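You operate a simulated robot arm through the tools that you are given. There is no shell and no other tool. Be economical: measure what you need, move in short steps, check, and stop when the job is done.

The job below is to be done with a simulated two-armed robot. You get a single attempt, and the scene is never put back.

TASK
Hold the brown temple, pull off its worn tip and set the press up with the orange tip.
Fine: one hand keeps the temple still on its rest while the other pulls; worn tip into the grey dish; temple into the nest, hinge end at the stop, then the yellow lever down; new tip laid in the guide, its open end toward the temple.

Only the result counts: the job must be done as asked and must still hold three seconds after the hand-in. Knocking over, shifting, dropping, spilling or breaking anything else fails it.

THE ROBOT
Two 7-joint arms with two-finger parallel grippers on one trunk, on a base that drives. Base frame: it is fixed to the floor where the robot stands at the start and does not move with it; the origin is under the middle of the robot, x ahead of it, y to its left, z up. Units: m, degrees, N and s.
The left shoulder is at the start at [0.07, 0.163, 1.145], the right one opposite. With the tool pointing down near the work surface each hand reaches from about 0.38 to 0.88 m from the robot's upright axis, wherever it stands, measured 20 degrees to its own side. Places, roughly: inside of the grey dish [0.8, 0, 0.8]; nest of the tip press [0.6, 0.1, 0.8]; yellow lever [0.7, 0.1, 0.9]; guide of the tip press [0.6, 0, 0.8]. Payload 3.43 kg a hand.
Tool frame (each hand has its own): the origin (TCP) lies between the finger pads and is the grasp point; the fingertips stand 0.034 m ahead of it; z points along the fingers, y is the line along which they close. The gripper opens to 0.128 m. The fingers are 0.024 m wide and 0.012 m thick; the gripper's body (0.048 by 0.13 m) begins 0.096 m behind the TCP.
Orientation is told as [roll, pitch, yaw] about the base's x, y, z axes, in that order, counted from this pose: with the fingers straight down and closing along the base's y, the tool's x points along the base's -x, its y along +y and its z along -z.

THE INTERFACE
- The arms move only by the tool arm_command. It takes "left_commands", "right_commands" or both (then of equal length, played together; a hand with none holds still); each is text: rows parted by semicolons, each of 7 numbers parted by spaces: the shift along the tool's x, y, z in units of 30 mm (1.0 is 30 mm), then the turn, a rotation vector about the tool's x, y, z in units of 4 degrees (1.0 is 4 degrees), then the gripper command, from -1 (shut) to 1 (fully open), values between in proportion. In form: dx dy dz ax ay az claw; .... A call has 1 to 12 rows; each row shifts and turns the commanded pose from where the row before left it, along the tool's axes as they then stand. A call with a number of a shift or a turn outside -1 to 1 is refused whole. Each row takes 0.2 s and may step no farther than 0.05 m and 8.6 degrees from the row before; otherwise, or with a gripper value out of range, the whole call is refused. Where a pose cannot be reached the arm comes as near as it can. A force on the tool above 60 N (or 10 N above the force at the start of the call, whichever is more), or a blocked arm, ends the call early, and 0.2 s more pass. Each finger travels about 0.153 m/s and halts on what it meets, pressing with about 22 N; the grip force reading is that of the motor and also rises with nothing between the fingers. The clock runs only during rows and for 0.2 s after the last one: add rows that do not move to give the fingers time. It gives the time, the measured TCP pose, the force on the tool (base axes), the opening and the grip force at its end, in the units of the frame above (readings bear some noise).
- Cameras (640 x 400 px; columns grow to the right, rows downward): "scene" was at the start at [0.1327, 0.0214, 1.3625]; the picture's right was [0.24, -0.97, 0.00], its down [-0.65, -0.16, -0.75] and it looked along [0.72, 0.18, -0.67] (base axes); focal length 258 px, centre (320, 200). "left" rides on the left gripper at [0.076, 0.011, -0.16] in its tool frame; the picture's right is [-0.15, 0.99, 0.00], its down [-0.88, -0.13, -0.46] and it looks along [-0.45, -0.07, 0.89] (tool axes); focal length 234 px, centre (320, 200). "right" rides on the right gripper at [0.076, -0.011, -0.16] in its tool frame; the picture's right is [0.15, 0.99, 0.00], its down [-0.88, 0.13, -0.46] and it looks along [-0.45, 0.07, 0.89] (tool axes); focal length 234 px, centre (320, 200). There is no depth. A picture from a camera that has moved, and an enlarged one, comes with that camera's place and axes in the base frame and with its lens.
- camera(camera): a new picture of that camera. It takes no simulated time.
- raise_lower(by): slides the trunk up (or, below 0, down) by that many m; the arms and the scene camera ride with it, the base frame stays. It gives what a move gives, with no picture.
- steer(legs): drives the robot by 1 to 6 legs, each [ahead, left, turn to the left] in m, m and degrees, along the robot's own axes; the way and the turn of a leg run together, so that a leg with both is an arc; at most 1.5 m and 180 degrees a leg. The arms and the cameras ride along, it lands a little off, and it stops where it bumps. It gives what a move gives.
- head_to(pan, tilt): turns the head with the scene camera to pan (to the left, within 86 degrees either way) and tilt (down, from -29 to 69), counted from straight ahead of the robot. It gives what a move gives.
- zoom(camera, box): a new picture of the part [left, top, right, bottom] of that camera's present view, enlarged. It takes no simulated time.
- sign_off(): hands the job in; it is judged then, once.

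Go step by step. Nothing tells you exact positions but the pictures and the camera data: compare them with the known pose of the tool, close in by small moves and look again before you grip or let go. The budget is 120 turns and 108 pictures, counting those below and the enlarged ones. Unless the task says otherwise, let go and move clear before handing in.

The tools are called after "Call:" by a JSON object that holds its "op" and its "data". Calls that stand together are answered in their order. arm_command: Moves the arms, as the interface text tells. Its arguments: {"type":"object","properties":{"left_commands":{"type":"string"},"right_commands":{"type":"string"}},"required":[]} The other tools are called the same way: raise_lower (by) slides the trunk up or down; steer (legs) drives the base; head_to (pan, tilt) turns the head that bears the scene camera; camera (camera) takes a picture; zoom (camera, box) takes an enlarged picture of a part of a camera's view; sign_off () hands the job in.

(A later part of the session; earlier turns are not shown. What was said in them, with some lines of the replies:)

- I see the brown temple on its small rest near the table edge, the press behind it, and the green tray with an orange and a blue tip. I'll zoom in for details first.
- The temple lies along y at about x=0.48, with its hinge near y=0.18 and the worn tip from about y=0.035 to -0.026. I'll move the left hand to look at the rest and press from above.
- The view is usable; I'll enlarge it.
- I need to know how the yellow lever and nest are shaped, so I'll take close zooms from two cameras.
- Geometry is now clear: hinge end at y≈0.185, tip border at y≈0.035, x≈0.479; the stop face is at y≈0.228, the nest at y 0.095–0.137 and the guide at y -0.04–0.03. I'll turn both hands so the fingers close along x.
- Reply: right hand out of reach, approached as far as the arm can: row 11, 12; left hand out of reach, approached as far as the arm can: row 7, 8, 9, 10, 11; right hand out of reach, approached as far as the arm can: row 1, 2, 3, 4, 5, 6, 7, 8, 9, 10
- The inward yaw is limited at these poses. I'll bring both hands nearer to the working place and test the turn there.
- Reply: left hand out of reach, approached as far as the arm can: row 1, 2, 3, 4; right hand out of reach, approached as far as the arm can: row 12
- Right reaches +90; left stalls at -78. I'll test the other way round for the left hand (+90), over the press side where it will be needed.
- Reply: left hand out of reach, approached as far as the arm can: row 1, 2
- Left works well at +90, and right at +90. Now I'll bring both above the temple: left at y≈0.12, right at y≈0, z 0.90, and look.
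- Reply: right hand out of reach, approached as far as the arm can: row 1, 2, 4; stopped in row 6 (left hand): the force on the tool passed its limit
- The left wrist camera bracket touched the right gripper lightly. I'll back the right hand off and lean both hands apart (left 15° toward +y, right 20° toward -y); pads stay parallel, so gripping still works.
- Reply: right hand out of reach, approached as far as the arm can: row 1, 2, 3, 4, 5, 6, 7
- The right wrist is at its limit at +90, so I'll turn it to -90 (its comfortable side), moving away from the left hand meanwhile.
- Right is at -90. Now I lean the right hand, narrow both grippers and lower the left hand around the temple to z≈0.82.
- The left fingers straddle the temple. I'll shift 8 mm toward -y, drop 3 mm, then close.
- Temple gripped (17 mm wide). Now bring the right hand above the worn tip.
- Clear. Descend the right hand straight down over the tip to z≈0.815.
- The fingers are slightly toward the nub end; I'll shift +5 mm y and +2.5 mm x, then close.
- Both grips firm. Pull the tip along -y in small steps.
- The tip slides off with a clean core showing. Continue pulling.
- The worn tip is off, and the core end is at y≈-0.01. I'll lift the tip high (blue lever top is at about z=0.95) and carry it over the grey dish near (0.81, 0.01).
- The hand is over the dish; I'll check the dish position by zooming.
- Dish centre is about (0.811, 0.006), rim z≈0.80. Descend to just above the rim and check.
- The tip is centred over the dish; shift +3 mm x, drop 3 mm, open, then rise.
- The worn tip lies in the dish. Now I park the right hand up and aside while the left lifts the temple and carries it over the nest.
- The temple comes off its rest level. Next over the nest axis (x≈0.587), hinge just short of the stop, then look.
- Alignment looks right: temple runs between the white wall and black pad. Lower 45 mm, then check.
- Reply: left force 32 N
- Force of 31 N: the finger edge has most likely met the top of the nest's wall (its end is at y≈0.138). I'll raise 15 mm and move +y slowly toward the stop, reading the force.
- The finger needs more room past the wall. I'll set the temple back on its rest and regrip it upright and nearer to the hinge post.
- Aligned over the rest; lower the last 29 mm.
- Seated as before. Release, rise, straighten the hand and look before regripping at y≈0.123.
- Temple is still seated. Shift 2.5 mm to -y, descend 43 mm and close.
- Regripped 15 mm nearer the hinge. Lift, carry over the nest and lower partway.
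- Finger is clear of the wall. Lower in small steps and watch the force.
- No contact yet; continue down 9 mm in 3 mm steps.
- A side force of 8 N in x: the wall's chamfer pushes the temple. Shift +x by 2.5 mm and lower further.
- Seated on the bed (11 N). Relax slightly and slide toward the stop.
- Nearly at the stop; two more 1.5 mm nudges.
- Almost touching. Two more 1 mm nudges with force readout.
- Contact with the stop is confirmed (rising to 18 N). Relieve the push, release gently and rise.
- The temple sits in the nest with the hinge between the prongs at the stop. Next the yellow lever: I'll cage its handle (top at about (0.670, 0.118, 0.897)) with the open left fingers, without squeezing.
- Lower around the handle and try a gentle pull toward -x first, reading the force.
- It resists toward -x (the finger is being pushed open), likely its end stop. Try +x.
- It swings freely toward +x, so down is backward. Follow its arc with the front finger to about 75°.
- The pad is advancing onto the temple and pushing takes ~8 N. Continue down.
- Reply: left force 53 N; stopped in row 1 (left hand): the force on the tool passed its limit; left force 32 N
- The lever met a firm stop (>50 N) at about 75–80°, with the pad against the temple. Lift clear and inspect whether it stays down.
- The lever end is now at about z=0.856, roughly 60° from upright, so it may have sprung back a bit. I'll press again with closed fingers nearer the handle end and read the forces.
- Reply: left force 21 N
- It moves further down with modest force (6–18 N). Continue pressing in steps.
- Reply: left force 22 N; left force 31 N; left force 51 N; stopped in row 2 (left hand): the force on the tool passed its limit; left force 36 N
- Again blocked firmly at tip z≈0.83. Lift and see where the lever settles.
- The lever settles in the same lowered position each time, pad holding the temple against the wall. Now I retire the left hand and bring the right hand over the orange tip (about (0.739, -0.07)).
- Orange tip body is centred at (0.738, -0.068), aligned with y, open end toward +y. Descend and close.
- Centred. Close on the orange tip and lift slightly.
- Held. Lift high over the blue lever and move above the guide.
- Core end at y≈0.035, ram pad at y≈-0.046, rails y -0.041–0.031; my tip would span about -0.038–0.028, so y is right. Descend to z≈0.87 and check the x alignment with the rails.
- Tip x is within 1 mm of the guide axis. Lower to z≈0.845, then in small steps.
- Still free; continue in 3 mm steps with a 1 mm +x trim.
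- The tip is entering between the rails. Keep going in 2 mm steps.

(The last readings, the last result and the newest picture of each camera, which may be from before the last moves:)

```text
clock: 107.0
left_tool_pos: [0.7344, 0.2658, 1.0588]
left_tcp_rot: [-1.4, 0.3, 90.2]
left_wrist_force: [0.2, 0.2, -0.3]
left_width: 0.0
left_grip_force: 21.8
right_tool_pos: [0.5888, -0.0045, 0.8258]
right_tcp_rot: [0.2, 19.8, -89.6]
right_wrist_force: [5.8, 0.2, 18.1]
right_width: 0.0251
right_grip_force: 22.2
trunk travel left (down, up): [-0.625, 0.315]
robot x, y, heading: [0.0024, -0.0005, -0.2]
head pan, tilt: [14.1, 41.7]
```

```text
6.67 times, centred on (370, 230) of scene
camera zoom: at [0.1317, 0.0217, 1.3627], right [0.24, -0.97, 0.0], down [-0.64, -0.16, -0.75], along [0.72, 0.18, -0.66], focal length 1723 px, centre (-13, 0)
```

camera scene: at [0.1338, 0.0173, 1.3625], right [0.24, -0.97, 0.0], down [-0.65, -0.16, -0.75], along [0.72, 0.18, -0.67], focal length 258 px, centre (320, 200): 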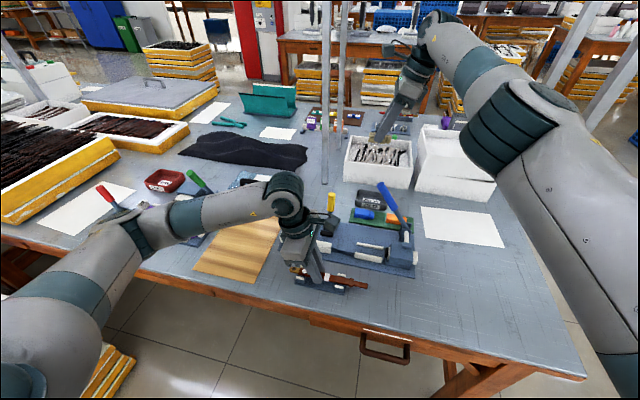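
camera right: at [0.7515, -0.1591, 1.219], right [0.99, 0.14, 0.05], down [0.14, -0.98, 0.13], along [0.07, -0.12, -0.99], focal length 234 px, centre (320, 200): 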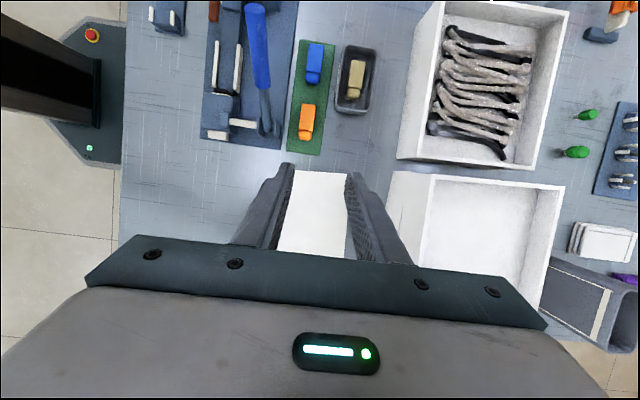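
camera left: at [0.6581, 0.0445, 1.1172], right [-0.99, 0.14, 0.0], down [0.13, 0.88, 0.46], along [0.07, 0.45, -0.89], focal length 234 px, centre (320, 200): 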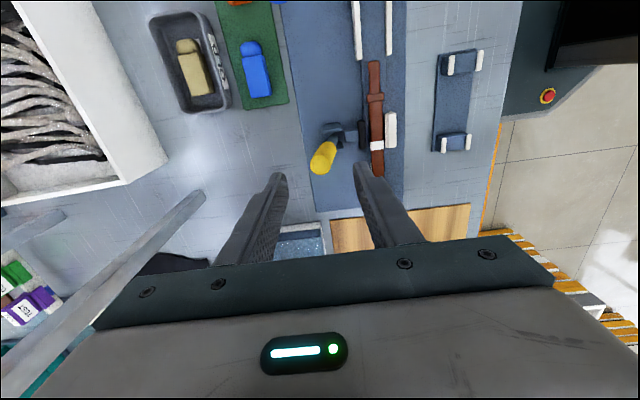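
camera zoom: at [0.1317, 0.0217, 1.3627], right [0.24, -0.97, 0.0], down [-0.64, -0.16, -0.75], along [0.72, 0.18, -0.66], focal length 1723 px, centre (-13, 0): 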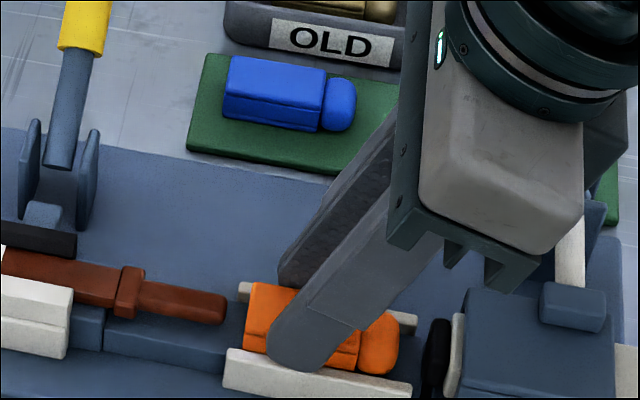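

Contact now (~18 N, with slight +x push). Check from the hand camera before releasing.

Call:
{"op": "zoom", "data": {"camera": "right", "box": [260, 80, 400, 240]}}

```text
2.50 times, centred on (330, 160) of right
camera zoom: at [0.5763, 0.0132, 1.0016], right [0.99, 0.14, 0.05], down [0.14, -0.98, 0.13], along [0.07, -0.12, -0.99], focal length 585 px, centre (295, 300)
```

zoom: 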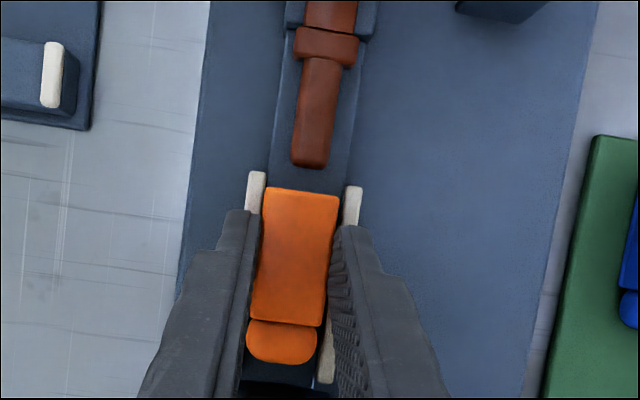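

The tip is between the rails, ~1 mm toward the front rail. Trim +x 1 mm, then release gently and see.

Call:
{"op": "arm_command", "data": {"right_commands": "0 0.04 0 0 0 0 -1;0 0 0 0 0 0 -1;0 0 0 0 0 0 -0.75;0 0 0 0 0 0 -0.5;0 0 0 0 0 0 -0.5"}}

Call:
{"op": "zoom", "data": {"camera": "right", "box": [260, 80, 400, 240]}}

```text
clock: 108.2
left_tool_pos: [0.7351, 0.2671, 1.0581]
left_tcp_rot: [-1.3, 0.3, 90.2]
left_wrist_force: [0.9, -0.2, -0.7]
left_width: 0.0001
left_grip_force: 22.3
right_tool_pos: [0.5896, -0.0034, 0.8234]
right_tcp_rot: [0.0, 19.8, -89.6]
right_wrist_force: [-0.3, -1.4, 0.0]
right_width: 0.0321
right_grip_force: 0.0
trunk travel left (down, up): [-0.625, 0.315]
robot x, y, heading: [0.0018, 0.0022, -0.2]
head pan, tilt: [14.1, 41.7]
```

```text
2.50 times, centred on (330, 160) of right
camera zoom: at [0.5777, 0.0131, 0.9995], right [0.99, 0.14, 0.05], down [0.14, -0.98, 0.13], along [0.07, -0.12, -0.99], focal length 585 px, centre (295, 300)
```

zoom: 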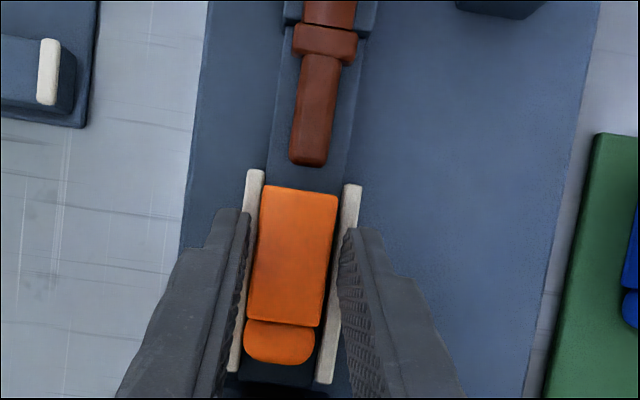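

Released; the tip lies between the rails, open end toward the temple. Rise straight up and inspect.

Call:
{"op": "arm_command", "data": {"right_commands": "0.1 0 -0.28 0 0 0 -0.5;0.17 0 -0.47 0 0 0 -0.4;0.34 0 -0.94 0 0 0 -0.4;0.34 0 -0.94 0 0 0 -0.4;0.34 0 -0.94 0 0 0 -0.4;0.34 0 -0.94 0 0 0 -0.4;0 0 0 0 0 0 -0.4"}}

Call:
{"op": "zoom", "data": {"camera": "scene", "box": [330, 200, 410, 260]}}

Call:
{"op": "zoom", "data": {"camera": "right", "box": [240, 40, 420, 240]}}

```text
clock: 109.8
left_tool_pos: [0.7353, 0.2662, 1.0571]
left_tcp_rot: [-1.5, 0.4, 90.2]
left_wrist_force: [-0.9, 0.3, 0.4]
left_width: 0.0
left_grip_force: 21.9
right_tool_pos: [0.5891, -0.0036, 0.9665]
right_tcp_rot: [0.1, 19.8, -89.6]
right_wrist_force: [0.1, -0.2, -0.7]
right_width: 0.0384
right_grip_force: 0.1
trunk travel left (down, up): [-0.625, 0.315]
robot x, y, heading: [0.0037, 0.0018, -0.0]
head pan, tilt: [14.1, 41.7]
```

```text
6.67 times, centred on (370, 230) of scene
camera zoom: at [0.1331, 0.0214, 1.3625], right [0.24, -0.97, 0.0], down [-0.65, -0.16, -0.75], along [0.72, 0.18, -0.67], focal length 1723 px, centre (-13, 0)
```

zoom: 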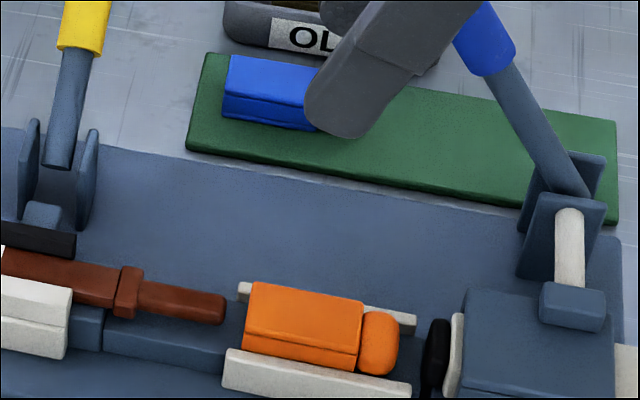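

```text
2.00 times, centred on (330, 140) of right
camera zoom: at [0.5771, 0.0145, 1.1429], right [0.99, 0.14, 0.05], down [0.14, -0.98, 0.13], along [0.07, -0.12, -0.99], focal length 468 px, centre (300, 320)
```

zoom: 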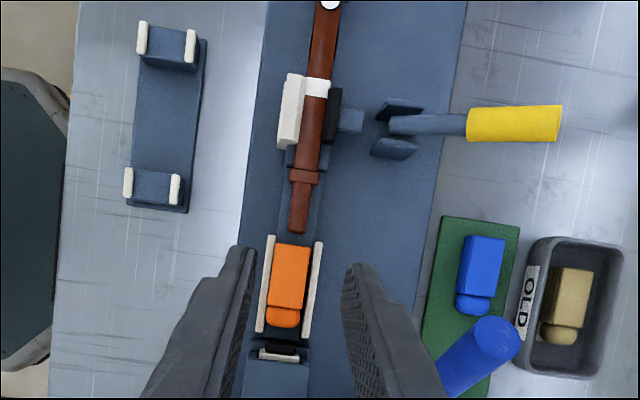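

The tip lies squarely in the guide, and the lever sits at its lower limit. I'll raise the right hand clear and take a final look at the whole press.

Call:
{"op": "arm_command", "data": {"right_commands": "0.2 0 -0.94 0 0 0 -0.4;0.2 0 -0.94 0 0 0 -0.4;0.2 0 -0.94 0 0 0 -0.4;-0.8 0 -0.5 0 0 0 -0.4;-0.8 0 -0.5 0 0 0 -0.4;-0.8 0 -0.5 0 0 0 -0.4;-0.8 0 0 0 0 0 -0.4;0 0 0 0 0 0 -0.4"}}

Call:
{"op": "zoom", "data": {"camera": "scene", "box": [270, 170, 430, 280]}}

Call:
{"op": "zoom", "data": {"camera": "scene", "box": [275, 200, 345, 250]}}

```text
clock: 111.6
left_tool_pos: [0.7341, 0.2683, 1.0583]
left_tcp_rot: [-1.3, 0.4, 90.2]
left_wrist_force: [-0.3, 0.1, -0.9]
left_width: 0.0
left_grip_force: 21.9
right_tool_pos: [0.5908, -0.12, 1.0635]
right_tcp_rot: [0.2, 19.7, -89.8]
right_wrist_force: [-0.1, 0.4, 0.0]
right_width: 0.0382
right_grip_force: 0.1
trunk travel left (down, up): [-0.625, 0.315]
robot x, y, heading: [-0.001, 0.0001, -0.1]
head pan, tilt: [14.1, 41.7]
```

```text
3.64 times, centred on (350, 225) of scene
camera zoom: at [0.1326, 0.0224, 1.3625], right [0.24, -0.97, 0.0], down [-0.65, -0.16, -0.75], along [0.72, 0.18, -0.67], focal length 940 px, centre (211, 109)
```

zoom: 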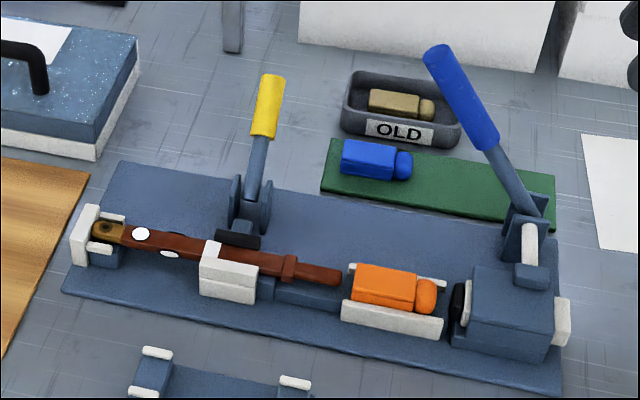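

```text
8.00 times, centred on (310, 225) of scene
camera zoom: at [0.1326, 0.0224, 1.3625], right [0.24, -0.97, 0.0], down [-0.65, -0.16, -0.75], along [0.72, 0.18, -0.67], focal length 2068 px, centre (400, 0)
```

zoom: 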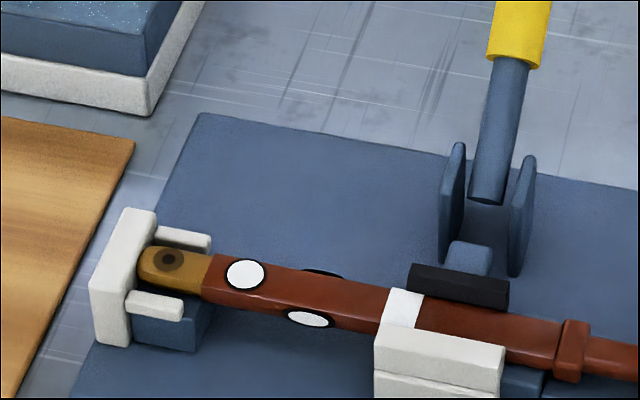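

Everything is in place: worn tip in the grey dish, temple in the nest with its hinge at the stop and the lever down, orange tip in the guide with its open end toward the temple, both hands clear.

Call:
{"op": "sign_off", "data": {}}

```text
The job is handed in.
```

The job is handed in. The worn tip is in the grey dish, and the temple is in the nest with its hinge end against the stop. The yellow lever is down, and the orange tip lies in the guide with its open end toward the temple.

Two things to know:
- **Lever:** it rests about 60° back from upright. It went further under about 50 N but came back to the same spot both times, so I took that as its lower limit.
- **Temple:** my first try at the nest hit the white wall with a finger (about 31 N). I put the temple back on its rest, gripped it nearer the hinge and placed it again.
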